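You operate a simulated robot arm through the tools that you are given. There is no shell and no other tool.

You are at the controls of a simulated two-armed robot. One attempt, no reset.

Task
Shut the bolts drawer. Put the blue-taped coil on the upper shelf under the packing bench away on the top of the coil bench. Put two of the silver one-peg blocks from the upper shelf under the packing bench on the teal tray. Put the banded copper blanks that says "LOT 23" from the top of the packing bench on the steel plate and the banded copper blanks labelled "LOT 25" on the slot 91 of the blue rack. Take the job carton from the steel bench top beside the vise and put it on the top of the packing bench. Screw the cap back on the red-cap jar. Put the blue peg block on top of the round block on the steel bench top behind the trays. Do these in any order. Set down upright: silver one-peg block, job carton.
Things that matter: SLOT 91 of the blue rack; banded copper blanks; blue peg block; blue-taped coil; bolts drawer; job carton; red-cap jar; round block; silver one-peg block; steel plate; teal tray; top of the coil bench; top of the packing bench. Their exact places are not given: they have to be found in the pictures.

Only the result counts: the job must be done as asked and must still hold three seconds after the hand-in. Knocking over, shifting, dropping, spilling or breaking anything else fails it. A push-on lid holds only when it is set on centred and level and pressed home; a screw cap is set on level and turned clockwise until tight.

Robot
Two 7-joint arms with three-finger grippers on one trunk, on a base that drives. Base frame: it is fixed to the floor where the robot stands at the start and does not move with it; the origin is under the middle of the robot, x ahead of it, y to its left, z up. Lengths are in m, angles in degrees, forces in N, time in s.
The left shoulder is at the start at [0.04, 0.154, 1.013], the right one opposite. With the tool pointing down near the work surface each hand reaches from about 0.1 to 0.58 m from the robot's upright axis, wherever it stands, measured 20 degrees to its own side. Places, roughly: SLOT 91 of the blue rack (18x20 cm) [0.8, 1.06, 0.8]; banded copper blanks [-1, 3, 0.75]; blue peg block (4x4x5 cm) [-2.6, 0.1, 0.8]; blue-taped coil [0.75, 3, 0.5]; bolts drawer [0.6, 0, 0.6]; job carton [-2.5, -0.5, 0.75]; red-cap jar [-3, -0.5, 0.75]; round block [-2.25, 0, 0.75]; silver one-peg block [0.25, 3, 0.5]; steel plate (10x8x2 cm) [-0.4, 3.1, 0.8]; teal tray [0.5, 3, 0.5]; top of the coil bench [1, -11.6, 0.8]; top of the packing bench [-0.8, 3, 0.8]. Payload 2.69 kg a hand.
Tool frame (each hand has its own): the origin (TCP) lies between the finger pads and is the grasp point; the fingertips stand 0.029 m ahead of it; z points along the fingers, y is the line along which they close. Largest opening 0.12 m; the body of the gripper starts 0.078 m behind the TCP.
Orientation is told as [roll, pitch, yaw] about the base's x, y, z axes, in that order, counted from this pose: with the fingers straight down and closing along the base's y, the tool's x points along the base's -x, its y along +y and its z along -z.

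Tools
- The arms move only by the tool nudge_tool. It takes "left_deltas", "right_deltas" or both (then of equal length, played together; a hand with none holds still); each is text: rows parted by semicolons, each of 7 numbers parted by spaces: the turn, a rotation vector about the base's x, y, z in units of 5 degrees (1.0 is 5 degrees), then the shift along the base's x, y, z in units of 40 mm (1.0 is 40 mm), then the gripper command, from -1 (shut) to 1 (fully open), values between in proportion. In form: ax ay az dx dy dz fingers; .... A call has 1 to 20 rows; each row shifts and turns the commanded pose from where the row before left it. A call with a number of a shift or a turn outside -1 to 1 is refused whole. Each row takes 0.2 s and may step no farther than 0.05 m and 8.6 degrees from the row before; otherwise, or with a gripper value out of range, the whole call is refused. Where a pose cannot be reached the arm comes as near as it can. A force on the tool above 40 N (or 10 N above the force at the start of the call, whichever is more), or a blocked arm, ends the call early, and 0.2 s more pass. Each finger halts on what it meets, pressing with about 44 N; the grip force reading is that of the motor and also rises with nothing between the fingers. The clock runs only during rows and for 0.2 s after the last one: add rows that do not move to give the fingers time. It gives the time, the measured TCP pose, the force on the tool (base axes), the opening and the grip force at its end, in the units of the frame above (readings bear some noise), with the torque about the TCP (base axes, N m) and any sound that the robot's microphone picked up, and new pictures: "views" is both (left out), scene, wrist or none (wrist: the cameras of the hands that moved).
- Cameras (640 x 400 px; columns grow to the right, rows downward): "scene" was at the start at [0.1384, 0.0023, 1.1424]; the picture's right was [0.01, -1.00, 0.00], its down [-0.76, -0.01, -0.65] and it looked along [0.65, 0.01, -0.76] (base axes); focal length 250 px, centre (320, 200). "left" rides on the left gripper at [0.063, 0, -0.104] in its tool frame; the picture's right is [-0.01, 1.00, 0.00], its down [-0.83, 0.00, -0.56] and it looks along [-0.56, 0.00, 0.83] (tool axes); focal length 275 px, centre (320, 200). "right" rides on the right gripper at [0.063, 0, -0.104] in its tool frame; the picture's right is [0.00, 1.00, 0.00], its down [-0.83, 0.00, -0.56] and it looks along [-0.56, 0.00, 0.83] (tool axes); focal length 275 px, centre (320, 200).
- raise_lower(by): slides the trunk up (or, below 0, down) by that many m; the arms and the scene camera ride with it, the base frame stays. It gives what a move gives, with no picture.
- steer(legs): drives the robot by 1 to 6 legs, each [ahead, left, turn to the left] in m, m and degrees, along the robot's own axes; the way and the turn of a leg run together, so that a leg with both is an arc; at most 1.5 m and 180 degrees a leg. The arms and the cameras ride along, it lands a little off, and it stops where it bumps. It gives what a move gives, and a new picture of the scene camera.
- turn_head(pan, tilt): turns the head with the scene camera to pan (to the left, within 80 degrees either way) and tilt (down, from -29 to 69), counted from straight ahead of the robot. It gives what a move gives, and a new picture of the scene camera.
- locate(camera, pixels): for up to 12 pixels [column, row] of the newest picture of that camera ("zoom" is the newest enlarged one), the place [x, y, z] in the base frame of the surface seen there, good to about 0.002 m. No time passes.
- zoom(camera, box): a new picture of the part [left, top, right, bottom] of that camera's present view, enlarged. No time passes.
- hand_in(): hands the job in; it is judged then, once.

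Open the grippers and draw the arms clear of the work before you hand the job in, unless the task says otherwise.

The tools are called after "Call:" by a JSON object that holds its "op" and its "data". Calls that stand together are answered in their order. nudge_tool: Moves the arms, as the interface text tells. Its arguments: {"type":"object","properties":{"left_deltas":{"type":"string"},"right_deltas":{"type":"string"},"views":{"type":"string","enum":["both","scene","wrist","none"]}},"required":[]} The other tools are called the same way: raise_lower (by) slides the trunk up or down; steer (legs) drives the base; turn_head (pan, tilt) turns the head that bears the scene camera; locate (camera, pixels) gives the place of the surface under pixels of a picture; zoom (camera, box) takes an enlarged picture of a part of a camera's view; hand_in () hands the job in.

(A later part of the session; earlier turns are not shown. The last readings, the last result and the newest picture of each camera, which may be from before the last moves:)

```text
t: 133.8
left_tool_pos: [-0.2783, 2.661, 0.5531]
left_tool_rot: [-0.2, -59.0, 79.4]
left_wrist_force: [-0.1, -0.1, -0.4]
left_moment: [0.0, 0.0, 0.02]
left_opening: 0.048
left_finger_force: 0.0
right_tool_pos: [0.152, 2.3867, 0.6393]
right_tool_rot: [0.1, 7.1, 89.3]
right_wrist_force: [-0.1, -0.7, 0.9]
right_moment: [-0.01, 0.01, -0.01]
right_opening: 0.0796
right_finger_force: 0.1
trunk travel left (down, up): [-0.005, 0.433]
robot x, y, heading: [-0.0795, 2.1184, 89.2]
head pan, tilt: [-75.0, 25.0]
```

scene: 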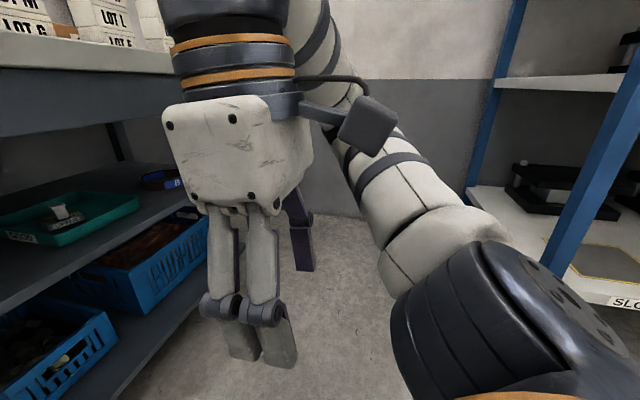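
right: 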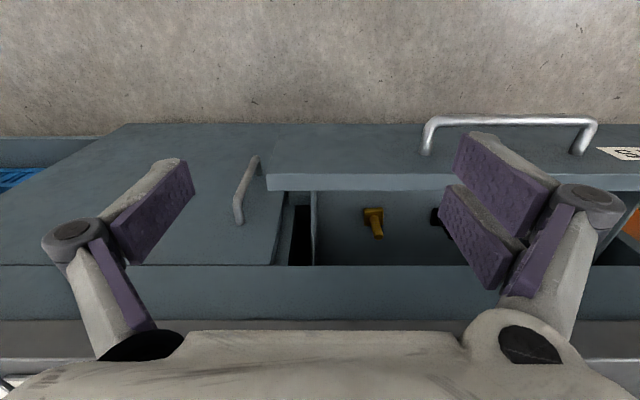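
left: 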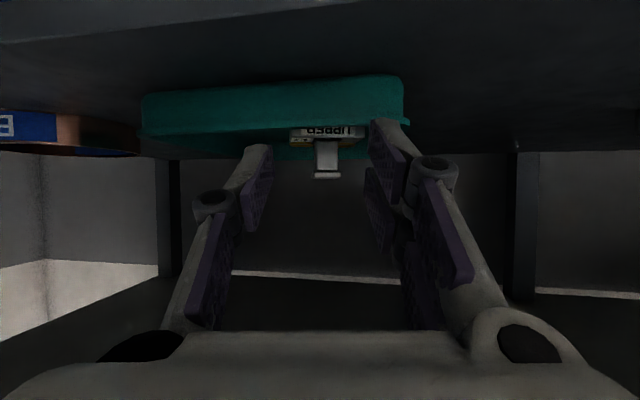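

Now I see the rack's front-left post at about (585,180). I locate it for later clearance.

Call:
{"op": "locate", "data": {"camera": "scene", "pixels": [[590, 150], [560, 240], [500, 60], [560, 85], [600, 290], [620, 300]]}}

Call:
{"op": "turn_head", "data": {"pan": 0, "tilt": 25}}

```text
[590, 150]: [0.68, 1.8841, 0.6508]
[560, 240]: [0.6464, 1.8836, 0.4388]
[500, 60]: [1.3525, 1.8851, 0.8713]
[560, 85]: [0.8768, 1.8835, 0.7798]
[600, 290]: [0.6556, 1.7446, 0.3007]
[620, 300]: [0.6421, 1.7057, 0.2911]
```

```text
t: 135.2
left_tool_pos: [-0.281, 2.661, 0.5522]
left_tool_rot: [-0.2, -59.0, 79.4]
left_wrist_force: [0.2, 0.1, 0.4]
left_moment: [0.0, -0.02, 0.03]
left_opening: 0.048
left_finger_force: 0.1
right_tool_pos: [0.1523, 2.3873, 0.6392]
right_tool_rot: [0.1, 7.1, 89.2]
right_wrist_force: [-0.1, 0.2, 0.1]
right_moment: [0.02, 0.0, -0.01]
right_opening: 0.0799
right_finger_force: 0.0
trunk travel left (down, up): [-0.005, 0.433]
robot x, y, heading: [-0.0784, 2.1159, 89.2]
head pan, tilt: [0.0, 25.0]
```

scene: 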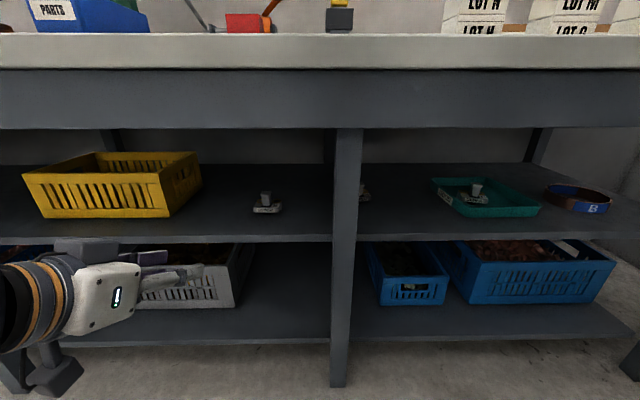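

Rack front is at x≈0.645 and its near end at y≈1.885, noted. Now I bring the left hand back to tool-down close to the body while tilting the right hand forward for block A.

Call:
{"op": "nudge_tool", "data": {"left_deltas": "-0.98 0.19 0 0 -0.5 0.2 -0.2; -0.98 0.19 0 0 -0.5 0.2 -0.2; -0.98 0.19 0 0 -0.5 0.2 -0.2; -0.98 0.19 0 0 -0.5 0.2 -0.2; -0.98 0.19 0 0 -0.5 0.2 -0.2; -0.98 0.19 0 0 -0.5 0.2 -0.2; -0.98 0.19 0 0 -0.5 0.2 -0.2; -0.98 0.19 0 0 -0.5 0.2 -0.2; -0.98 0.19 0 0 -0.5 0.2 -0.2; -0.98 0.19 0 0 -0.5 0.2 -0.2; -0.98 0.19 0 0 -0.5 0.2 -0.2; -0.98 0.19 0 0 -0.5 0.2 -0.2; 0 0 0 0 0 0 -0.2; 0 0 0 0 0 0 -0.2; 0 0 0 0 0 0 -0.2", "right_deltas": "1 0 0 0 0.4 -0.1 0; 1 0 0 0 0.4 -0.1 0; 1 0 0 0 0.4 -0.1 0; 1 0 0 0 0.4 -0.1 0; 1 0 0 0 0.4 -0.1 0; 1 0 0 0 0.4 -0.1 0; 1 0 0 0 0.4 -0.1 0; 1 0 0 0 0.4 -0.1 0; 1 0 0 0 0.4 -0.1 0; 1 0 0 0 0.4 -0.1 0; 1 0 0 0 0.4 -0.1 0; 1 0 0 0 0.4 -0.1 0; 1 0 0 0 0.4 -0.1 0; 1 0 0 0 0.4 -0.1 0; 1 0 0 0 0.4 -0.1 0", "views": "both"}}

```text
t: 138.4
left_tool_pos: [-0.2807, 2.4258, 0.6496]
left_tool_rot: [0.1, 0.9, 79.1]
left_wrist_force: [-0.4, 0.7, 0.0]
left_moment: [-0.01, -0.02, 0.01]
left_opening: 0.048
left_finger_force: 0.1
left hand out of reach, approached as far as the arm can: row 1
right_tool_pos: [0.1537, 2.6686, 0.6109]
right_tool_rot: [1.9, -67.9, 88.0]
right_wrist_force: [-0.1, 1.2, -0.6]
right_moment: [0.03, 0.0, 0.0]
right_opening: 0.0599
right_finger_force: 0.2
right hand out of reach, approached as far as the arm can: row 8, 9, 10, 11, 12, 13
trunk travel left (down, up): [-0.005, 0.433]
robot x, y, heading: [-0.0795, 2.1203, 89.4]
head pan, tilt: [0.0, 25.0]
```

scene: 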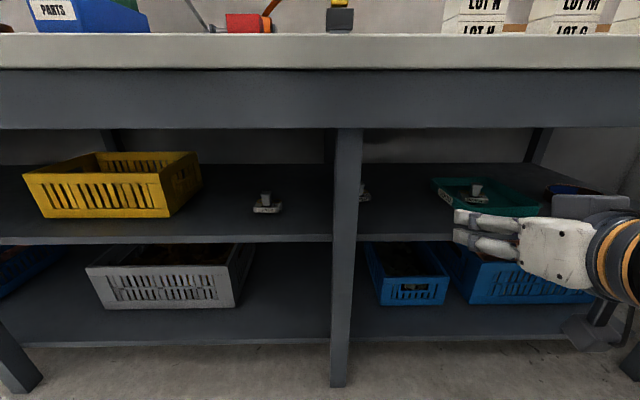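
right: 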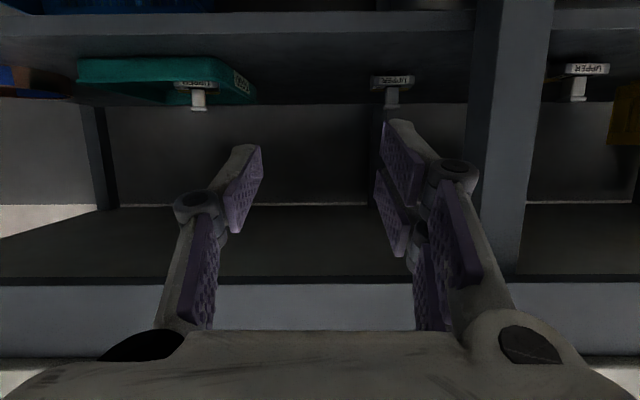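
left: 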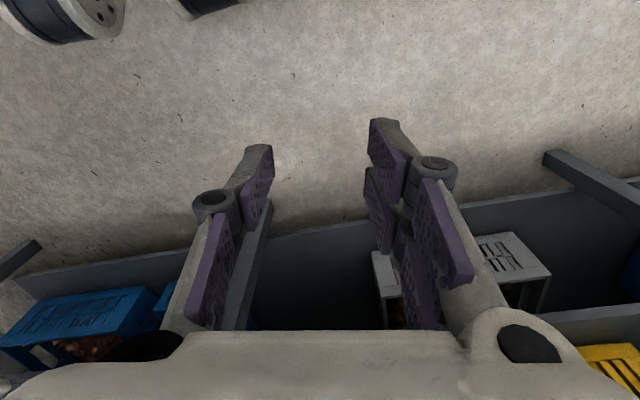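

The right hand is set. I measure the leg's edges and block A's orientation from the right wrist camera.

Call:
{"op": "locate", "data": {"camera": "right", "pixels": [[480, 60], [545, 60], [478, 150], [540, 150], [392, 95], [372, 80], [412, 80], [392, 84], [470, 110]]}}

Call:
{"op": "zoom", "data": {"camera": "right", "box": [340, 50, 480, 140]}}

Call:
{"op": "locate", "data": {"camera": "scene", "pixels": [[335, 180], [348, 180], [360, 180], [363, 220], [357, 220], [345, 220]]}}

```text
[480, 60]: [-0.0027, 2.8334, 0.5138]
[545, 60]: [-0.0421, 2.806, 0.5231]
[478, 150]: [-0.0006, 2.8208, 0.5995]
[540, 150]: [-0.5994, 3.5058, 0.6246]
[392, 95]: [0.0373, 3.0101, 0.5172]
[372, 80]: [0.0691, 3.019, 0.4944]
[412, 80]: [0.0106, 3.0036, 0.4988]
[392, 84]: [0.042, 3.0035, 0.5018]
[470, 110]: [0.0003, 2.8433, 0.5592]
```

```text
4.44 times, centred on (410, 95) of right
```

zoom: 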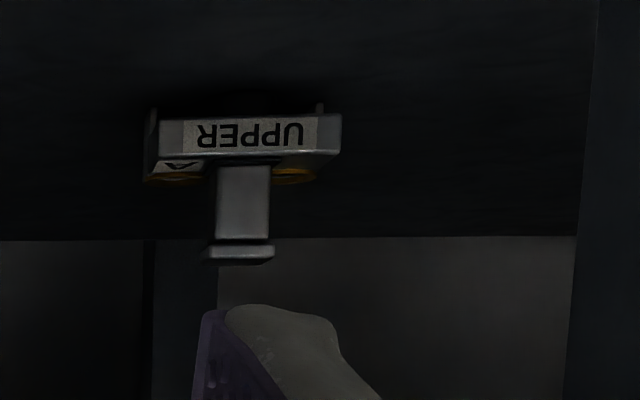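

```text
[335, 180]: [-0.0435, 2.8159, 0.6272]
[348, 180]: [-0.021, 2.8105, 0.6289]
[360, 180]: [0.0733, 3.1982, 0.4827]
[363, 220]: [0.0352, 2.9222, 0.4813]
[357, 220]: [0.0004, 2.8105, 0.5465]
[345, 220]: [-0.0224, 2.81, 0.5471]
```

The leg spans x −0.045…0.001. I locate block A's front-edge endpoints in the zoom to get its orientation.

Call:
{"op": "locate", "data": {"camera": "zoom", "pixels": [[162, 150], [335, 150], [165, 125], [335, 122], [220, 210], [268, 210], [245, 255], [212, 252], [272, 250], [148, 170]]}}

```text
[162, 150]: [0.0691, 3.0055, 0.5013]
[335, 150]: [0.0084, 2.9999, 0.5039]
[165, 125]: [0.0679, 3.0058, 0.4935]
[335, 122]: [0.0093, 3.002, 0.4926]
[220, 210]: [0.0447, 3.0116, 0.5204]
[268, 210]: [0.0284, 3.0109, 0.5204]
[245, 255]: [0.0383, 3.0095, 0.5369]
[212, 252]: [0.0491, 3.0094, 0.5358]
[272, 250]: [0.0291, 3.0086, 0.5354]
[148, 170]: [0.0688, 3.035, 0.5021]
```

Block A would put the wrist within millimetres of the leg, so I choose block B at (−0.195, 2.95) instead, still with the right hand. I tuck the left hand in and slide the base 0.35 m left.

Call:
{"op": "nudge_tool", "data": {"left_deltas": "0 0 0 0 -0.8 0 -0.2; 0 0 0 0 -0.8 0 -0.2; 0 0 0 0 -0.8 0 -0.2; 0 0 0 0 0 0 -0.2", "views": "none"}}

Call:
{"op": "steer", "data": {"legs": [[0, 0.35, 0.5]]}}

Call:
{"op": "zoom", "data": {"camera": "right", "box": [0, 0, 640, 400]}}

```text
t: 139.3
left_tool_pos: [-0.2797, 2.3404, 0.652]
left_tool_rot: [0.2, -0.7, 79.2]
left_wrist_force: [4.4, 25.4, 1.8]
left_moment: [-0.17, 0.11, -0.92]
left_opening: 0.0478
left_finger_force: 0.0
right_tool_pos: [0.1561, 2.6681, 0.6101]
right_tool_rot: [2.0, -67.8, 87.9]
right_wrist_force: [0.2, -0.6, 0.3]
right_moment: [-0.02, -0.02, -0.01]
right_opening: 0.0599
right_finger_force: 0.1
trunk travel left (down, up): [-0.005, 0.433]
robot x, y, heading: [-0.0822, 2.117, 89.2]
head pan, tilt: [0.0, 25.0]
stopped in row 4 (left hand): the force on the tool passed its limit at 88 N (the readings are from after the stop); the commanded pose is now the measured one
```

```text
t: 142.5
left_tool_pos: [-0.6262, 2.3432, 0.6509]
left_tool_rot: [0.1, -0.5, 79.4]
left_wrist_force: [9.0, 20.1, 1.6]
left_moment: [-0.11, 0.1, -0.59]
left_opening: 0.0435
left_finger_force: 0.1
right_tool_pos: [-0.1908, 2.6726, 0.6111]
right_tool_rot: [2.1, -67.8, 88.1]
right_wrist_force: [0.5, -0.7, -0.1]
right_moment: [-0.01, -0.02, -0.01]
right_opening: 0.0599
right_finger_force: 0.0
trunk travel left (down, up): [-0.005, 0.433]
robot x, y, heading: [-0.4284, 2.1174, 89.2]
head pan, tilt: [0.0, 25.0]
```

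scene: 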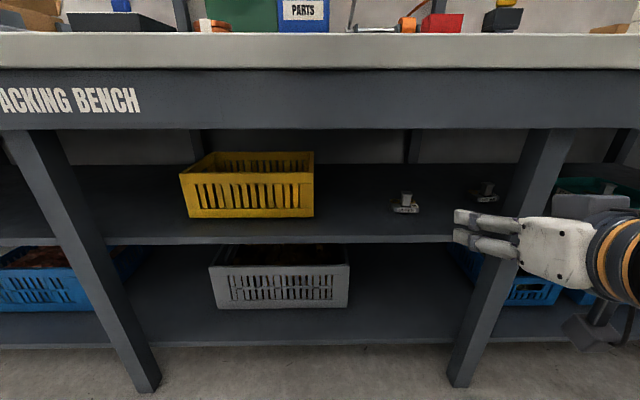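

```text
1.00 times, centred on (320, 200) of right (not enlarged: the box is as wide or as high as the picture)
```

zoom: 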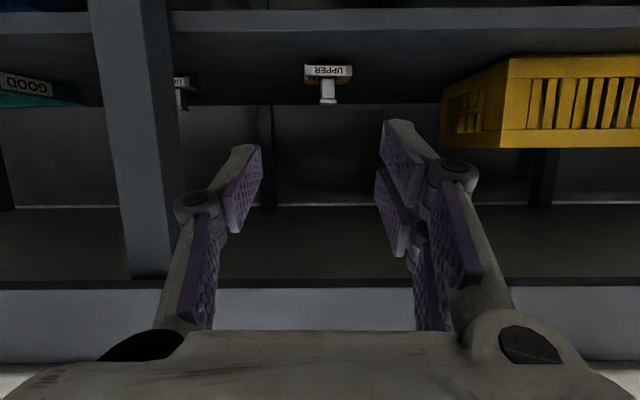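

The left hand bumped the robot's own body when tucked; I move it forward 3 cm to relieve it and measure block B at (328,80) in the right view.

Call:
{"op": "nudge_tool", "data": {"left_deltas": "0 0 0 -0.1 0.4 0 -0.2; 0 0 0 -0.1 0.4 0 -0.2; 0 0 0 0 0 0 -0.2", "views": "none"}}

Call:
{"op": "zoom", "data": {"camera": "right", "box": [280, 45, 380, 115]}}

```text
t: 143.3
left_tool_pos: [-0.6348, 2.3751, 0.6513]
left_tool_rot: [0.0, -0.5, 79.4]
left_wrist_force: [-0.7, 0.8, -0.5]
left_moment: [0.0, 0.04, -0.02]
left_opening: 0.0481
left_finger_force: 0.0
right_tool_pos: [-0.1906, 2.6734, 0.6104]
right_tool_rot: [2.0, -67.8, 88.1]
right_wrist_force: [-0.5, 0.1, 0.4]
right_moment: [0.02, -0.01, 0.0]
right_opening: 0.06
right_finger_force: 0.1
trunk travel left (down, up): [-0.005, 0.433]
robot x, y, heading: [-0.4221, 2.1182, 89.8]
head pan, tilt: [0.0, 25.0]
```

```text
5.71 times, centred on (330, 80) of right
```

zoom: 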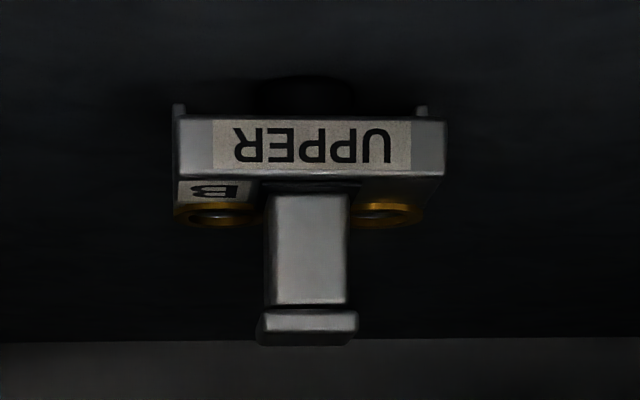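

Call:
{"op": "locate", "data": {"camera": "zoom", "pixels": [[185, 165], [440, 165], [185, 130], [440, 130], [275, 250], [340, 250], [262, 325], [352, 325], [310, 200], [210, 205], [400, 205]]}}

Call:
{"op": "locate", "data": {"camera": "scene", "pixels": [[406, 195], [406, 207], [393, 208], [419, 208], [312, 170], [312, 200], [305, 160]]}}

```text
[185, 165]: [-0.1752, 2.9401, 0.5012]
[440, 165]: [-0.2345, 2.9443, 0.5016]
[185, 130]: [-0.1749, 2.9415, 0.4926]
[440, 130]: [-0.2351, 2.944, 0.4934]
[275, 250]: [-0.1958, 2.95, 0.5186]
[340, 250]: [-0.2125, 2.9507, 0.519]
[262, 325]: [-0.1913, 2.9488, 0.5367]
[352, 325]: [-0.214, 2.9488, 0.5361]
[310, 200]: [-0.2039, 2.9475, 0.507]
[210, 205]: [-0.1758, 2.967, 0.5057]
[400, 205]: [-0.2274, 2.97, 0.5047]
```

```text
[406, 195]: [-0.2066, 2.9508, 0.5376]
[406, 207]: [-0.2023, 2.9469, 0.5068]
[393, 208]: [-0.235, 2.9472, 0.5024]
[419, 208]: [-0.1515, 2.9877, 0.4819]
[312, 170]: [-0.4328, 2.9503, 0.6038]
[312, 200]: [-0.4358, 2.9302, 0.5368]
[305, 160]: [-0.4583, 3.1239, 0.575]
```

Block B is nearly square-on (−4°), peg centre at (−0.2035, 2.9595). I drive 0.2 m ahead so the right hand stands in front of it.

Call:
{"op": "steer", "data": {"legs": [[0.2, 0, 0]]}}

Call:
{"op": "nudge_tool", "data": {"right_deltas": "0 -0.2 -0.2 -0.08 0.1 -0.35 0; 0 -0.2 -0.2 -0.08 0.1 -0.35 0; 0 0 0 -0.08 0.1 -0.35 0; 0 0 0 -0.08 0.2 -0.35 0; 0 0 0 0 0.1 -0.2 0; 0 0 0 0 0 0 0", "views": "both"}}

```text
t: 144.9
left_tool_pos: [-0.6321, 2.5721, 0.6502]
left_tool_rot: [0.1, -0.5, 79.3]
left_wrist_force: [-0.7, -0.2, 0.1]
left_moment: [-0.02, 0.0, 0.04]
left_opening: 0.0482
left_finger_force: 0.1
right_tool_pos: [-0.1884, 2.8705, 0.6112]
right_tool_rot: [2.1, -67.8, 88.0]
right_wrist_force: [-0.2, 0.3, -0.1]
right_moment: [-0.02, 0.02, 0.02]
right_opening: 0.06
right_finger_force: 0.0
trunk travel left (down, up): [-0.005, 0.433]
robot x, y, heading: [-0.4226, 2.3177, 89.3]
head pan, tilt: [0.0, 25.0]
```

scene: 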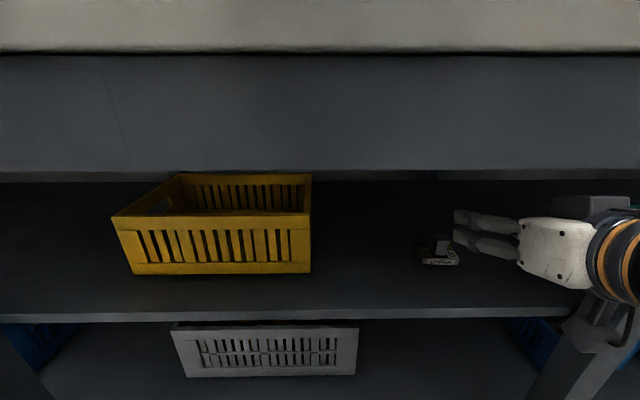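

```text
t: 146.3
left_tool_pos: [-0.6321, 2.5724, 0.6516]
left_tool_rot: [0.2, -0.5, 79.3]
left_wrist_force: [0.0, -0.3, -0.3]
left_moment: [0.03, 0.03, -0.03]
left_opening: 0.0479
left_finger_force: 0.0
right_tool_pos: [-0.2013, 2.8935, 0.5471]
right_tool_rot: [-3.4, -67.8, 90.9]
right_wrist_force: [0.3, -0.7, -0.7]
right_moment: [0.04, 0.0, 0.03]
right_opening: 0.0601
right_finger_force: 0.2
trunk travel left (down, up): [-0.005, 0.433]
robot x, y, heading: [-0.427, 2.3177, 89.3]
head pan, tilt: [0.0, 25.0]
```

scene: 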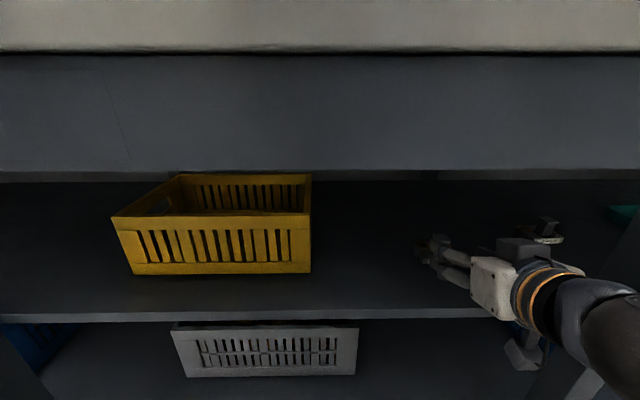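
right: 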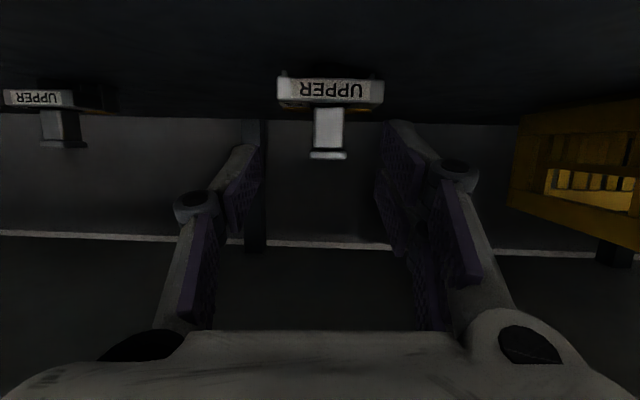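

Aligned within ~2° with the peg at col 329. I advance 6 cm and 1 cm down to flank the peg.

Call:
{"op": "nudge_tool", "data": {"right_deltas": "0 0 0 -0.03 0.3 -0.04 0; 0 0 0 -0.03 0.3 -0.04 0; 0 0 0 -0.03 0.3 -0.04 0; 0 0 0 0 0.3 -0.05 0; 0 0 0 0 0.3 -0.05 0; 0 0 0 0 0 0 0", "views": "wrist"}}

Call:
{"op": "zoom", "data": {"camera": "right", "box": [220, 60, 440, 220]}}

```text
t: 147.7
left_tool_pos: [-0.6327, 2.5722, 0.651]
left_tool_rot: [0.1, -0.5, 79.4]
left_wrist_force: [0.9, 0.5, 0.3]
left_moment: [-0.03, -0.04, 0.02]
left_opening: 0.0481
left_finger_force: 0.1
right_tool_pos: [-0.2056, 2.9542, 0.5382]
right_tool_rot: [-3.5, -67.7, 91.0]
right_wrist_force: [0.1, 0.9, -0.5]
right_moment: [-0.02, 0.0, 0.03]
right_opening: 0.0602
right_finger_force: 0.1
trunk travel left (down, up): [-0.005, 0.433]
robot x, y, heading: [-0.4248, 2.3202, 89.2]
head pan, tilt: [0.0, 25.0]
```

right: 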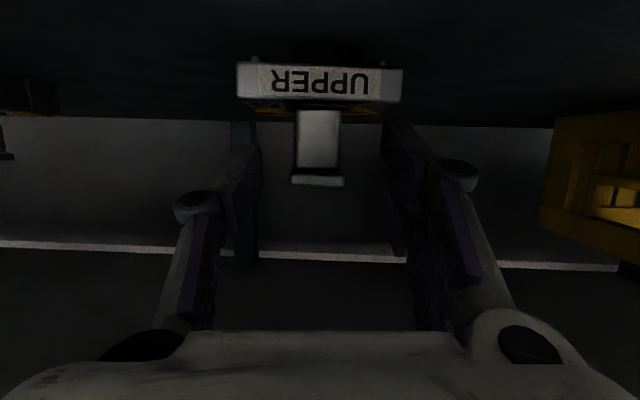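

```text
2.50 times, centred on (330, 140) of right
```

zoom: 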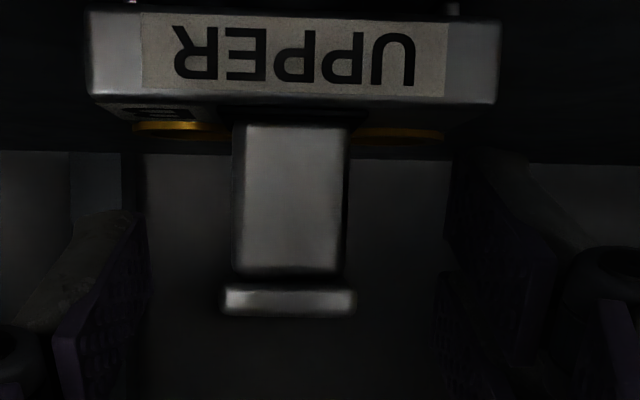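

No contact and the peg is centred at col 318. I close on it.

Call:
{"op": "nudge_tool", "data": {"right_deltas": "0 0 0 0 0 0 -0.3; 0 0 0 0 0 0 -0.5; 0 0 0 0 0 0 -1; 0 0 0 0 0 0 -1; 0 0 0 0 0 0 -1; 0 0 0 0 0 0.1 -1; 0 0 0 0 0 0.2 -1; 0 0 0 0 0 0 -1", "views": "both"}}

```text
t: 149.5
left_tool_pos: [-0.6321, 2.5715, 0.6509]
left_tool_rot: [0.1, -0.5, 79.2]
left_wrist_force: [0.9, 0.2, 0.2]
left_moment: [-0.01, 0.02, 0.0]
left_opening: 0.0477
left_finger_force: 0.1
right_tool_pos: [-0.2035, 2.952, 0.5511]
right_tool_rot: [-3.3, -67.8, 90.9]
right_wrist_force: [-0.2, 0.5, -3.4]
right_moment: [-0.06, -0.01, -0.01]
right_opening: 0.0232
right_finger_force: 44.3
trunk travel left (down, up): [-0.005, 0.433]
robot x, y, heading: [-0.4236, 2.3157, 89.4]
head pan, tilt: [0.0, 25.0]
```

scene: 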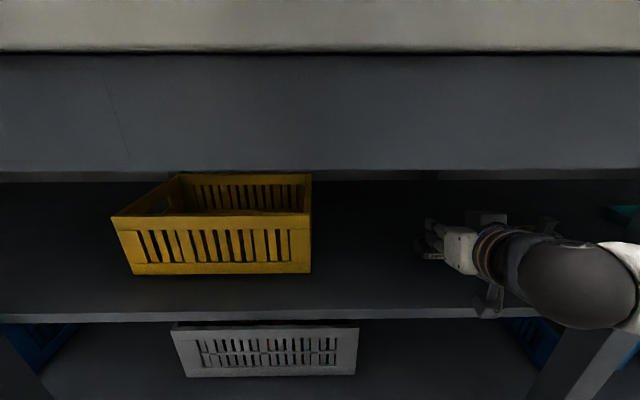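
right: 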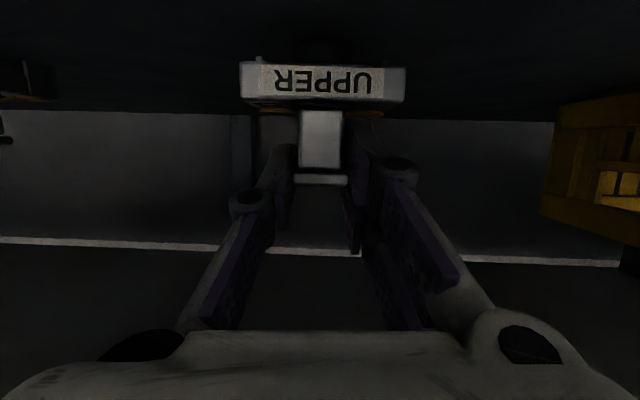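

Block B is held (3.4 N, opening 23.2 mm). I raise it 2 cm, back the base out 0.25 m, then slide right 0.633 m in front of the tray.

Call:
{"op": "nudge_tool", "data": {"right_deltas": "0 0 0 0 0 0.15 -1; 0 0 0 0 0 0.2 -1; 0 0 0 0 0 0.15 -1; 0 0 0 0 0 0 -1", "views": "none"}}

Call:
{"op": "steer", "data": {"legs": [[-0.25, 0, 0], [0, -0.633, 0]]}}

```text
t: 150.5
left_tool_pos: [-0.6318, 2.5725, 0.6507]
left_tool_rot: [0.1, -0.5, 79.3]
left_wrist_force: [0.1, 0.5, -0.2]
left_moment: [0.0, 0.03, 0.0]
left_opening: 0.048
left_finger_force: 0.0
right_tool_pos: [-0.2047, 2.9535, 0.5703]
right_tool_rot: [-3.3, -67.9, 90.9]
right_wrist_force: [-0.9, -0.3, -2.9]
right_moment: [-0.05, -0.01, 0.02]
right_opening: 0.0229
right_finger_force: 43.8
trunk travel left (down, up): [-0.005, 0.433]
robot x, y, heading: [-0.4208, 2.3171, 89.4]
head pan, tilt: [0.0, 25.0]
```

```text
t: 157.2
left_tool_pos: [-0.0145, 2.3149, 0.6516]
left_tool_rot: [0.1, -0.5, 79.2]
left_wrist_force: [-0.8, 0.7, -0.6]
left_moment: [0.0, 0.01, 0.05]
left_opening: 0.048
left_finger_force: 0.0
right_tool_pos: [0.4136, 2.6957, 0.5706]
right_tool_rot: [-3.3, -67.7, 91.0]
right_wrist_force: [-0.1, -0.3, -3.6]
right_moment: [-0.04, 0.01, 0.01]
right_opening: 0.0228
right_finger_force: 44.1
trunk travel left (down, up): [-0.005, 0.433]
robot x, y, heading: [0.1921, 2.0619, 89.3]
head pan, tilt: [0.0, 25.0]
```

scene: 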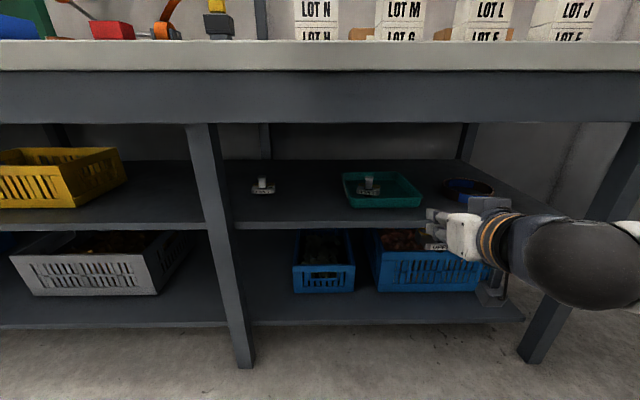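

I check the tray's free area on its right side before entering.

Call:
{"op": "zoom", "data": {"camera": "scene", "box": [330, 155, 440, 220]}}

```text
5.82 times, centred on (385, 188) of scene
```

zoom: 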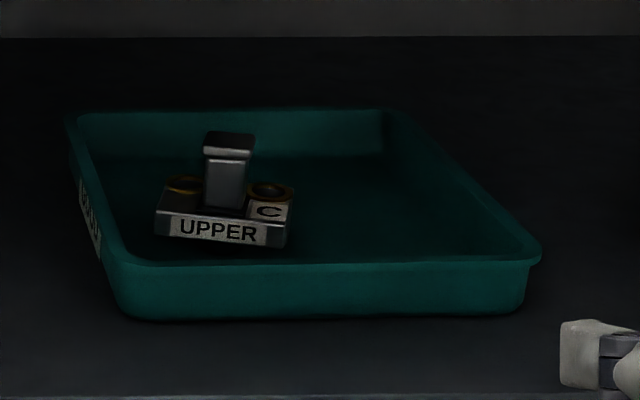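

Call:
{"op": "locate", "data": {"camera": "zoom", "pixels": [[228, 145], [160, 230], [290, 240], [290, 195], [330, 245], [450, 240], [400, 200], [480, 245], [515, 250], [440, 180], [380, 180], [350, 240]]}}

```text
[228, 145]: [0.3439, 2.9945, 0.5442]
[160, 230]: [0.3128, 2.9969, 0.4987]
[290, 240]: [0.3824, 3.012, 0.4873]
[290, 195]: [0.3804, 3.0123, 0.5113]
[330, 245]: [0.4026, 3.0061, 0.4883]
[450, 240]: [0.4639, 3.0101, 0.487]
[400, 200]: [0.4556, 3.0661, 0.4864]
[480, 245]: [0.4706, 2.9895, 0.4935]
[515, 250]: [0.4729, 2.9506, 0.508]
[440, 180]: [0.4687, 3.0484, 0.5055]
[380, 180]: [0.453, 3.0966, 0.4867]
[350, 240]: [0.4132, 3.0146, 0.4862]
```

Free floor in the tray runs x≈0.385–0.465, so B goes at x≈0.425. I raise a little, shift right 11 mm, then drive 0.27 m ahead so the block passes over the rim.

Call:
{"op": "nudge_tool", "data": {"right_deltas": "0 0 0 0.1 0 0.11 -1; 0 0 0 0.1 0 0.11 -1; 0 0 0 0.085 0 0.1 -1; 0 0 0 0 0 0 -1", "views": "none"}}

Call:
{"op": "steer", "data": {"legs": [[0.2, 0, 0.3]]}}

```text
t: 158.2
left_tool_pos: [-0.0133, 2.315, 0.6514]
left_tool_rot: [0.1, -0.4, 79.3]
left_wrist_force: [0.0, -0.4, 0.5]
left_moment: [0.01, -0.01, 0.03]
left_opening: 0.0479
left_finger_force: 0.1
right_tool_pos: [0.4252, 2.6964, 0.5839]
right_tool_rot: [-3.3, -67.8, 91.0]
right_wrist_force: [0.4, -0.1, -3.4]
right_moment: [-0.04, -0.02, 0.03]
right_opening: 0.023
right_finger_force: 44.1
trunk travel left (down, up): [-0.005, 0.433]
robot x, y, heading: [0.1958, 2.0627, 88.9]
head pan, tilt: [0.0, 25.0]
```

```text
t: 159.7
left_tool_pos: [-0.013, 2.5099, 0.6523]
left_tool_rot: [0.1, -0.5, 79.8]
left_wrist_force: [-0.9, -0.4, -0.7]
left_moment: [-0.01, 0.04, -0.01]
left_opening: 0.048
left_finger_force: 0.1
right_tool_pos: [0.4227, 2.8934, 0.5829]
right_tool_rot: [-3.3, -67.8, 91.4]
right_wrist_force: [-0.2, 0.0, -3.0]
right_moment: [-0.05, -0.01, 0.0]
right_opening: 0.0228
right_finger_force: 43.7
trunk travel left (down, up): [-0.005, 0.433]
robot x, y, heading: [0.196, 2.2581, 89.7]
head pan, tilt: [0.0, 25.0]
```

scene: 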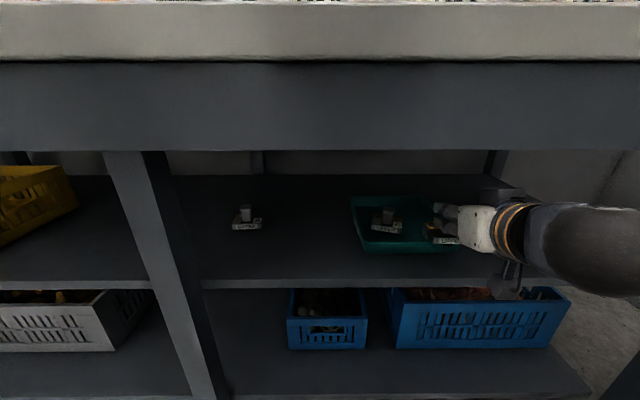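

The wrist sits well below the apron line in this view. I drive the last 9 cm ahead.

Call:
{"op": "steer", "data": {"legs": [[0.09, 0, 0]]}}

Call:
{"op": "zoom", "data": {"camera": "scene", "box": [320, 180, 640, 320]}}

Call:
{"op": "zoom", "data": {"camera": "right", "box": [0, 0, 640, 400]}}

```text
t: 160.8
left_tool_pos: [-0.0133, 2.6004, 0.6513]
left_tool_rot: [0.0, -0.6, 79.7]
left_wrist_force: [0.0, 0.2, -0.4]
left_moment: [0.03, -0.04, 0.02]
left_opening: 0.0481
left_finger_force: 0.1
right_tool_pos: [0.4241, 2.9832, 0.583]
right_tool_rot: [-3.3, -67.9, 91.3]
right_wrist_force: [-0.2, 0.3, -3.9]
right_moment: [-0.04, 0.01, 0.01]
right_opening: 0.0229
right_finger_force: 43.3
trunk travel left (down, up): [-0.005, 0.433]
robot x, y, heading: [0.1952, 2.3462, 89.8]
head pan, tilt: [0.0, 25.0]
```

scene: 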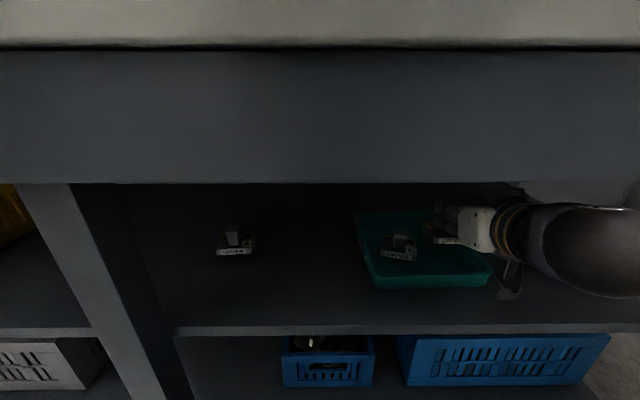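

```text
2.00 times, centred on (480, 250) of scene
```

zoom: 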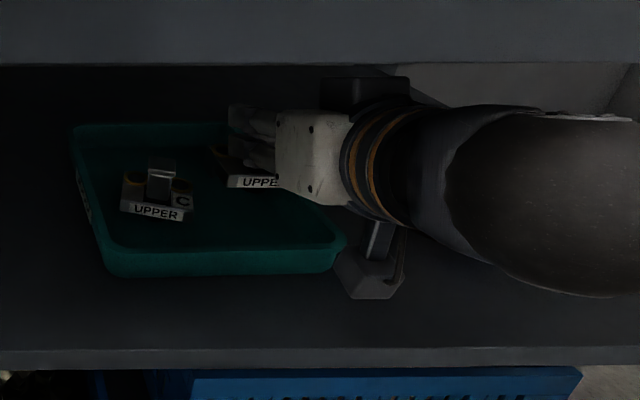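

```text
1.00 times, centred on (320, 200) of right (not enlarged: the box is as wide or as high as the picture)
```

zoom: 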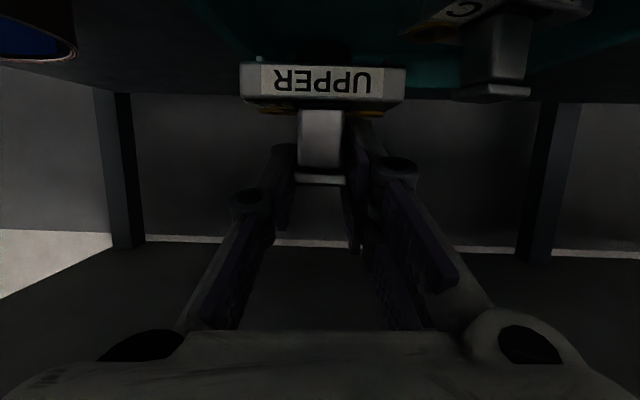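

B hovers right of C over free floor, and the wrist camera stays in front of the tray. I lower 33 mm, then in 1 mm steps.

Call:
{"op": "nudge_tool", "data": {"right_deltas": "0 0 0 0 0.03 -0.2 -1; 0 0 0 0 0 -0.25 -1; 0 0 0 0 0 -0.25 -1; 0 0 0 0 0 -0.1 -1; 0 0 0 0 0 -0.03 -1; 0 0 0 0 0 0 -1", "views": "wrist"}}

```text
t: 162.2
left_tool_pos: [-0.0133, 2.5988, 0.6516]
left_tool_rot: [0.1, -0.5, 79.8]
left_wrist_force: [0.5, -0.1, 0.0]
left_moment: [0.01, -0.02, 0.02]
left_opening: 0.048
left_finger_force: 0.2
right_tool_pos: [0.4234, 2.9851, 0.5493]
right_tool_rot: [-3.3, -67.8, 91.4]
right_wrist_force: [0.2, -0.2, -3.9]
right_moment: [-0.05, 0.01, -0.02]
right_opening: 0.0231
right_finger_force: 43.3
trunk travel left (down, up): [-0.005, 0.433]
robot x, y, heading: [0.1977, 2.3509, 90.0]
head pan, tilt: [0.0, 25.0]
```

right: 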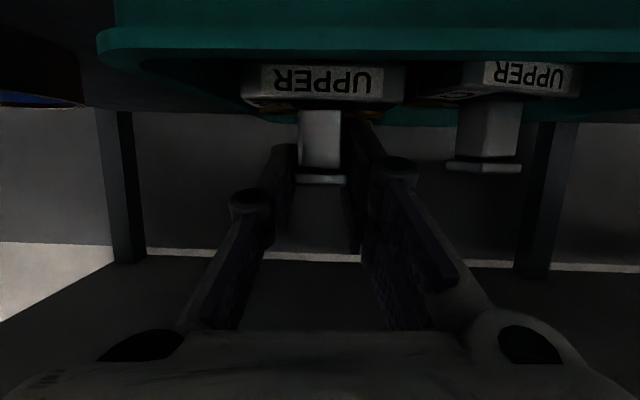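

Call:
{"op": "nudge_tool", "data": {"right_deltas": "0 0 0 0 0 -0.03 -1; 0 0 0 0 0 -0.03 -1; 0 0 0 0 0 -0.03 -1; 0 0 0 0 0 0 -1", "views": "none"}}

Call:
{"op": "nudge_tool", "data": {"right_deltas": "0 0 0 0 0 -0.03 -1; 0 0 0 0 0 -0.03 -1; 0 0 0 0 0 0 -1", "views": "none"}}

```text
t: 163.2
left_tool_pos: [-0.0131, 2.5993, 0.6513]
left_tool_rot: [0.1, -0.6, 79.7]
left_wrist_force: [0.7, -0.2, -0.7]
left_moment: [-0.02, 0.04, -0.01]
left_opening: 0.048
left_finger_force: 0.0
right_tool_pos: [0.4218, 2.9844, 0.5467]
right_tool_rot: [-3.3, -67.7, 91.3]
right_wrist_force: [-0.6, 0.3, -3.6]
right_moment: [-0.02, -0.02, 0.0]
right_opening: 0.0228
right_finger_force: 44.0
trunk travel left (down, up): [-0.005, 0.433]
robot x, y, heading: [0.1944, 2.3487, 89.9]
head pan, tilt: [0.0, 25.0]
```

```text
t: 164.0
left_tool_pos: [-0.0139, 2.5991, 0.6515]
left_tool_rot: [0.1, -0.4, 79.7]
left_wrist_force: [-1.6, 0.0, -0.5]
left_moment: [-0.02, 0.01, -0.02]
left_opening: 0.0479
left_finger_force: 0.1
right_tool_pos: [0.4235, 2.9848, 0.5434]
right_tool_rot: [-3.2, -67.8, 91.3]
right_wrist_force: [0.1, 0.0, -3.5]
right_moment: [-0.04, -0.02, -0.02]
right_opening: 0.0227
right_finger_force: 44.5
trunk travel left (down, up): [-0.005, 0.433]
robot x, y, heading: [0.1997, 2.3474, 89.5]
head pan, tilt: [0.0, 25.0]
```

Still hanging (−3.5 N). I continue in 1 mm steps.

Call:
{"op": "nudge_tool", "data": {"right_deltas": "0 0 0 0 0 -0.03 -1; 0 0 0 0 0 -0.02 -1; 0 0 0 0 0 0 -1", "views": "none"}}

Call:
{"op": "nudge_tool", "data": {"right_deltas": "0 0 0 0 0 -0.02 -1; 0 0 0 0 0 -0.02 -1; 0 0 0 0 0 0 -1", "views": "none"}}

```text
t: 164.8
left_tool_pos: [-0.0136, 2.5991, 0.6519]
left_tool_rot: [-0.1, -0.5, 79.7]
left_wrist_force: [-0.1, 0.6, 0.9]
left_moment: [0.02, -0.02, 0.0]
left_opening: 0.0479
left_finger_force: 0.0
right_tool_pos: [0.4233, 2.9841, 0.5424]
right_tool_rot: [-3.3, -68.1, 91.3]
right_wrist_force: [-1.4, 1.1, 5.9]
right_moment: [0.01, 0.04, 0.05]
right_opening: 0.0228
right_finger_force: 43.8
trunk travel left (down, up): [-0.005, 0.433]
robot x, y, heading: [0.1977, 2.3478, 89.7]
head pan, tilt: [0.0, 25.0]
```

```text
t: 165.6
left_tool_pos: [-0.013, 2.5991, 0.6521]
left_tool_rot: [0.1, -0.5, 79.6]
left_wrist_force: [0.3, 0.9, 0.2]
left_moment: [-0.02, 0.01, -0.02]
left_opening: 0.0482
left_finger_force: 0.1
right_tool_pos: [0.4235, 2.9831, 0.542]
right_tool_rot: [-3.4, -68.1, 91.5]
right_wrist_force: [-0.7, 0.5, 18.4]
right_moment: [-0.01, -0.03, -0.01]
right_opening: 0.0229
right_finger_force: 43.8
trunk travel left (down, up): [-0.005, 0.433]
robot x, y, heading: [0.1936, 2.3468, 89.5]
head pan, tilt: [0.0, 25.0]
```

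Contact at 18 N. I ease up, open to 45 mm and draw straight back out of the tray.

Call:
{"op": "nudge_tool", "data": {"right_deltas": "0 0 0 0 0 0.02 -1; 0 0 0 0 0 0 -0.5; 0 0 0 0 0 0 -0.25; 0 0 0 0 0 0 -0.25; 0 0 0 0 0 0.1 -0.25; 0 0 0 0 0 0.1 -0.25; 0 0 0 0 -0.5 0 -0.25; 0 0 0 0 -0.6 0 -0.25; 0 0 0 0 -0.6 0 -0.25; 0 0 0 0 -0.6 0 -0.25; 0 0 0 0 0 0 -0.25", "views": "both"}}

Call:
{"op": "zoom", "data": {"camera": "scene", "box": [340, 190, 540, 310]}}

```text
t: 168.0
left_tool_pos: [-0.0119, 2.5993, 0.6519]
left_tool_rot: [0.0, -0.5, 79.8]
left_wrist_force: [0.1, 0.6, 0.0]
left_moment: [0.05, 0.02, -0.03]
left_opening: 0.0478
left_finger_force: 0.0
right_tool_pos: [0.4221, 2.9078, 0.5503]
right_tool_rot: [-3.4, -67.8, 91.3]
right_wrist_force: [0.8, 0.0, 0.6]
right_moment: [0.01, 0.01, 0.01]
right_opening: 0.0451
right_finger_force: 0.0
right hand out of reach, approached as far as the arm can: row 10
trunk travel left (down, up): [-0.005, 0.433]
robot x, y, heading: [0.1925, 2.3481, 89.5]
head pan, tilt: [0.0, 25.0]
```

scene: 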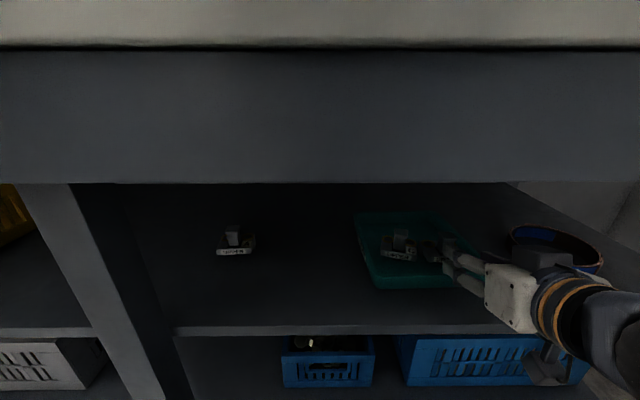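
right: 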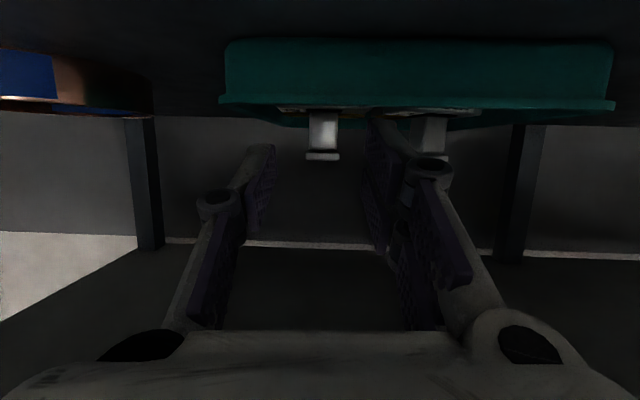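

```text
3.20 times, centred on (440, 250) of scene
```

zoom: 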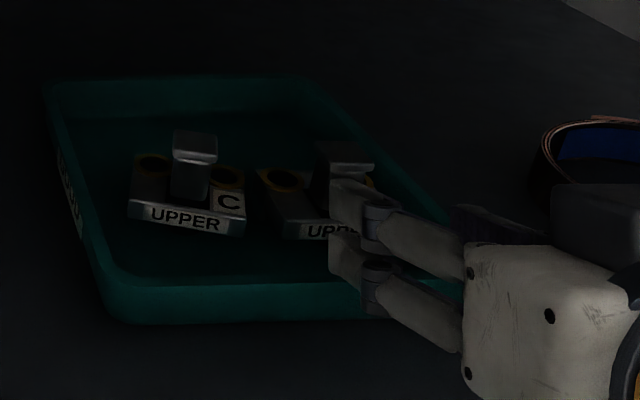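

Both silver blocks stand in the tray. I back out a bit, and turn the head to measure the coil.

Call:
{"op": "steer", "data": {"legs": [[-0.22, 0, 0]]}}

Call:
{"op": "turn_head", "data": {"pan": -25, "tilt": 20}}

```text
t: 169.7
left_tool_pos: [-0.0139, 2.3906, 0.6511]
left_tool_rot: [0.1, -0.6, 79.7]
left_wrist_force: [-0.1, -0.1, -0.7]
left_moment: [-0.01, 0.03, -0.02]
left_opening: 0.048
left_finger_force: 0.1
right_tool_pos: [0.4229, 2.6983, 0.5492]
right_tool_rot: [-3.3, -67.9, 91.2]
right_wrist_force: [0.2, 0.1, -0.1]
right_moment: [-0.03, -0.01, 0.02]
right_opening: 0.0452
right_finger_force: 0.0
trunk travel left (down, up): [-0.005, 0.433]
robot x, y, heading: [0.1922, 2.1376, 90.0]
head pan, tilt: [0.0, 25.0]
```

scene: 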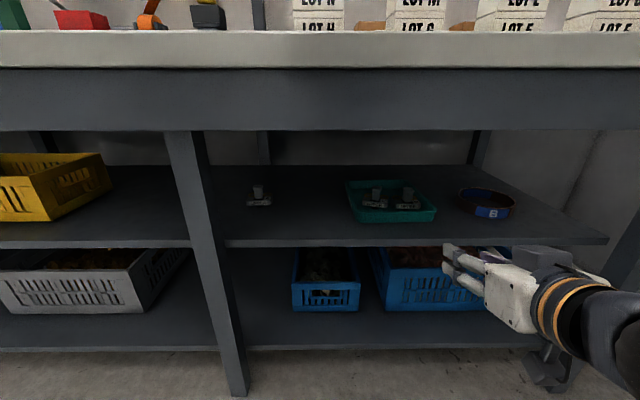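

```text
t: 170.6
left_tool_pos: [-0.0143, 2.3896, 0.651]
left_tool_rot: [-0.1, -0.5, 79.6]
left_wrist_force: [1.3, 0.8, 0.1]
left_moment: [0.02, -0.02, -0.01]
left_opening: 0.048
left_finger_force: 0.0
right_tool_pos: [0.4219, 2.6994, 0.5493]
right_tool_rot: [-3.4, -67.9, 91.4]
right_wrist_force: [-1.0, 0.1, -0.2]
right_moment: [-0.01, 0.0, -0.01]
right_opening: 0.0449
right_finger_force: 0.0
trunk travel left (down, up): [-0.005, 0.433]
robot x, y, heading: [0.1973, 2.1344, 89.6]
head pan, tilt: [-25.0, 20.0]
```

scene: 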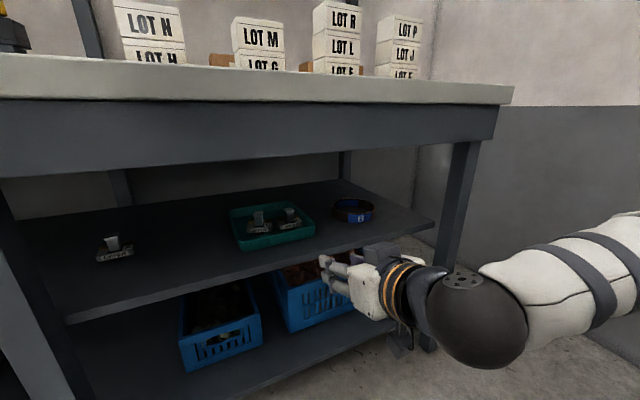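

Call:
{"op": "zoom", "data": {"camera": "scene", "box": [320, 185, 390, 235]}}

```text
8.00 times, centred on (355, 210) of scene
```

zoom: 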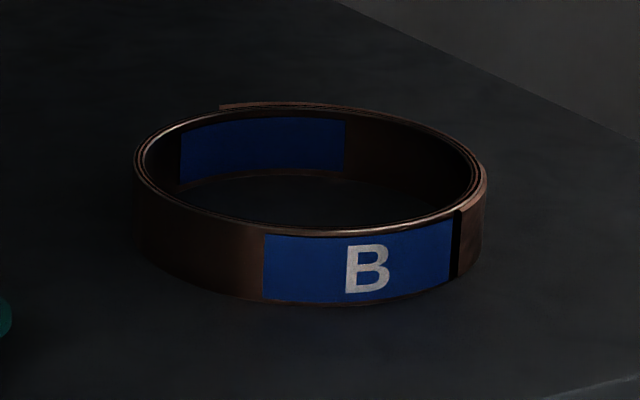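

Call:
{"op": "locate", "data": {"camera": "zoom", "pixels": [[137, 175], [484, 190], [135, 240], [480, 250], [300, 232], [300, 295], [360, 300], [215, 110], [320, 105], [300, 200], [250, 190], [170, 150]]}}

```text
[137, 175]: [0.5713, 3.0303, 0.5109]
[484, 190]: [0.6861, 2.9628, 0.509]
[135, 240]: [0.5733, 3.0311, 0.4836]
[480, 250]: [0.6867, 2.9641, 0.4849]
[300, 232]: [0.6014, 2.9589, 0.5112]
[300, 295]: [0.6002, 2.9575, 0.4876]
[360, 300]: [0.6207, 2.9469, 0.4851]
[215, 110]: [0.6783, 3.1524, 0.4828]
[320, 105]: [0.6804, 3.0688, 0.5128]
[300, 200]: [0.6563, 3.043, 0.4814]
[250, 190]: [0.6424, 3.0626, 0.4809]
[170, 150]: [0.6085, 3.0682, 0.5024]
```

The coil is a ring centred at about (0.64, 3.013), radius 68 mm, height 3 cm. I'll first do LOT 25 → rack with both hands free: un-tilt the right hand, then raise the trunk.

Call:
{"op": "nudge_tool", "data": {"right_deltas": "-0.3 0 0 0 -0.9 0.3 0; -0.6 0 0 0 -0.9 0.3 0; -1 0 0 0 -0.6 0.3 0; -1 0 0 0 -0.5 0.2 0; -1 0 0 0 -0.5 0.2 0; -1 0 0 0 -0.5 0.2 0; -1 0 0 0 -0.5 0.2 0; -1 0 0 0 -0.5 0.2 0; -1 0 0 0 -0.4 0.2 0; -1 0 0 0 -0.4 0.2 0; -1 0 0 0 -0.3 0 0; -1 0 0 0 -0.3 0 0; -1 0 0 0 0 0 0; -1 0 0 0 0 0 0; -0.7 0 0 0 0 0 0", "views": "none"}}

Call:
{"op": "raise_lower", "data": {"by": 0.375}}

```text
t: 173.8
left_tool_pos: [-0.0148, 2.3891, 0.6514]
left_tool_rot: [0.0, -0.6, 79.7]
left_wrist_force: [-0.3, -0.1, 0.6]
left_moment: [-0.02, -0.04, 0.03]
left_opening: 0.0479
left_finger_force: 0.2
right_tool_pos: [0.4161, 2.5117, 0.646]
right_tool_rot: [-2.0, 0.1, 90.6]
right_wrist_force: [-0.1, -0.5, -0.2]
right_moment: [0.0, 0.02, 0.0]
right_opening: 0.06
right_finger_force: 0.0
right hand out of reach, approached as far as the arm can: row 1, 2, 3, 14, 15
trunk travel left (down, up): [-0.005, 0.433]
robot x, y, heading: [0.1937, 2.1321, 89.7]
head pan, tilt: [-25.0, 20.0]
```

```text
t: 177.4
left_tool_pos: [-0.0138, 2.3896, 1.026]
left_tool_rot: [0.0, -0.5, 79.7]
left_wrist_force: [0.1, 0.6, 0.4]
left_moment: [0.01, 0.02, -0.01]
left_opening: 0.048
left_finger_force: 0.0
right_tool_pos: [0.4169, 2.5109, 1.0201]
right_tool_rot: [-2.1, 0.2, 90.6]
right_wrist_force: [-0.3, 0.1, 0.6]
right_moment: [-0.04, 0.0, 0.03]
right_opening: 0.06
right_finger_force: 0.1
trunk travel left (down, up): [-0.38, 0.058]
robot x, y, heading: [0.1949, 2.1329, 89.8]
head pan, tilt: [-25.0, 20.0]
```

Trunk is back up with both hands tool-down at z≈1.02. I drive left 1.26 m along the bench, then look at LOT 25.

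Call:
{"op": "steer", "data": {"legs": [[0, 1.26, 0], [0.2, 0, 0]]}}

Call:
{"op": "turn_head", "data": {"pan": 10, "tilt": 45}}

```text
t: 188.4
left_tool_pos: [-1.2697, 2.5734, 1.026]
left_tool_rot: [0.0, -0.4, 81.5]
left_wrist_force: [0.7, 0.8, -0.1]
left_moment: [-0.01, 0.01, -0.02]
left_opening: 0.0481
left_finger_force: 0.1
right_tool_pos: [-0.8412, 2.7065, 1.0204]
right_tool_rot: [-2.1, 0.1, 92.2]
right_wrist_force: [-0.2, 0.2, -0.7]
right_moment: [-0.03, 0.01, -0.01]
right_opening: 0.0599
right_finger_force: 0.1
trunk travel left (down, up): [-0.38, 0.058]
robot x, y, heading: [-1.0512, 2.3239, 91.4]
head pan, tilt: [-25.0, 20.0]
```

scene: 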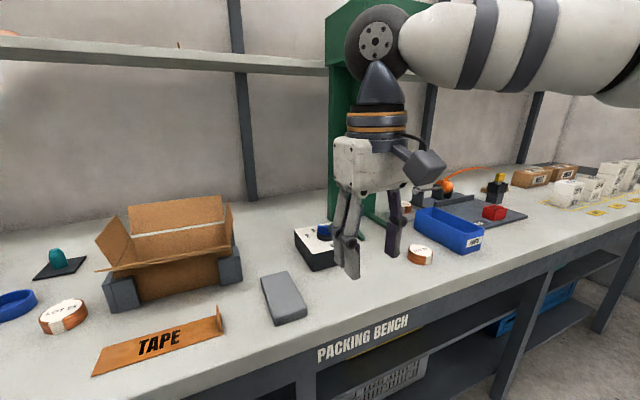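

```text
t: 189.4
left_tool_pos: [-1.269, 2.5728, 1.026]
left_tool_rot: [0.1, -0.5, 81.4]
left_wrist_force: [-0.3, 0.3, -0.3]
left_moment: [0.01, 0.04, -0.02]
left_opening: 0.0478
left_finger_force: 0.1
right_tool_pos: [-0.8409, 2.7069, 1.0221]
right_tool_rot: [-2.1, 0.2, 92.3]
right_wrist_force: [0.3, 0.6, -0.4]
right_moment: [-0.02, 0.0, -0.01]
right_opening: 0.0599
right_finger_force: 0.1
trunk travel left (down, up): [-0.38, 0.058]
robot x, y, heading: [-1.0489, 2.3257, 91.2]
head pan, tilt: [10.0, 45.0]
```

scene: 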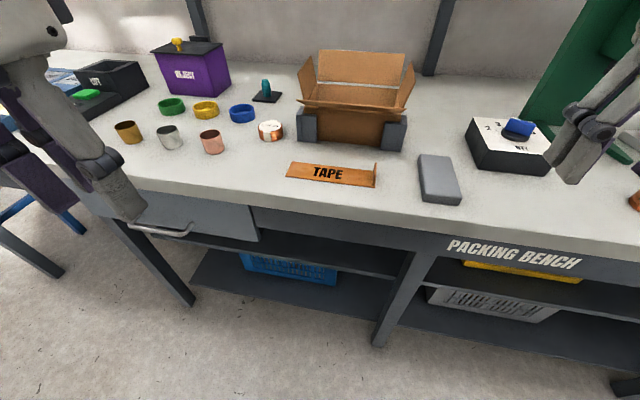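

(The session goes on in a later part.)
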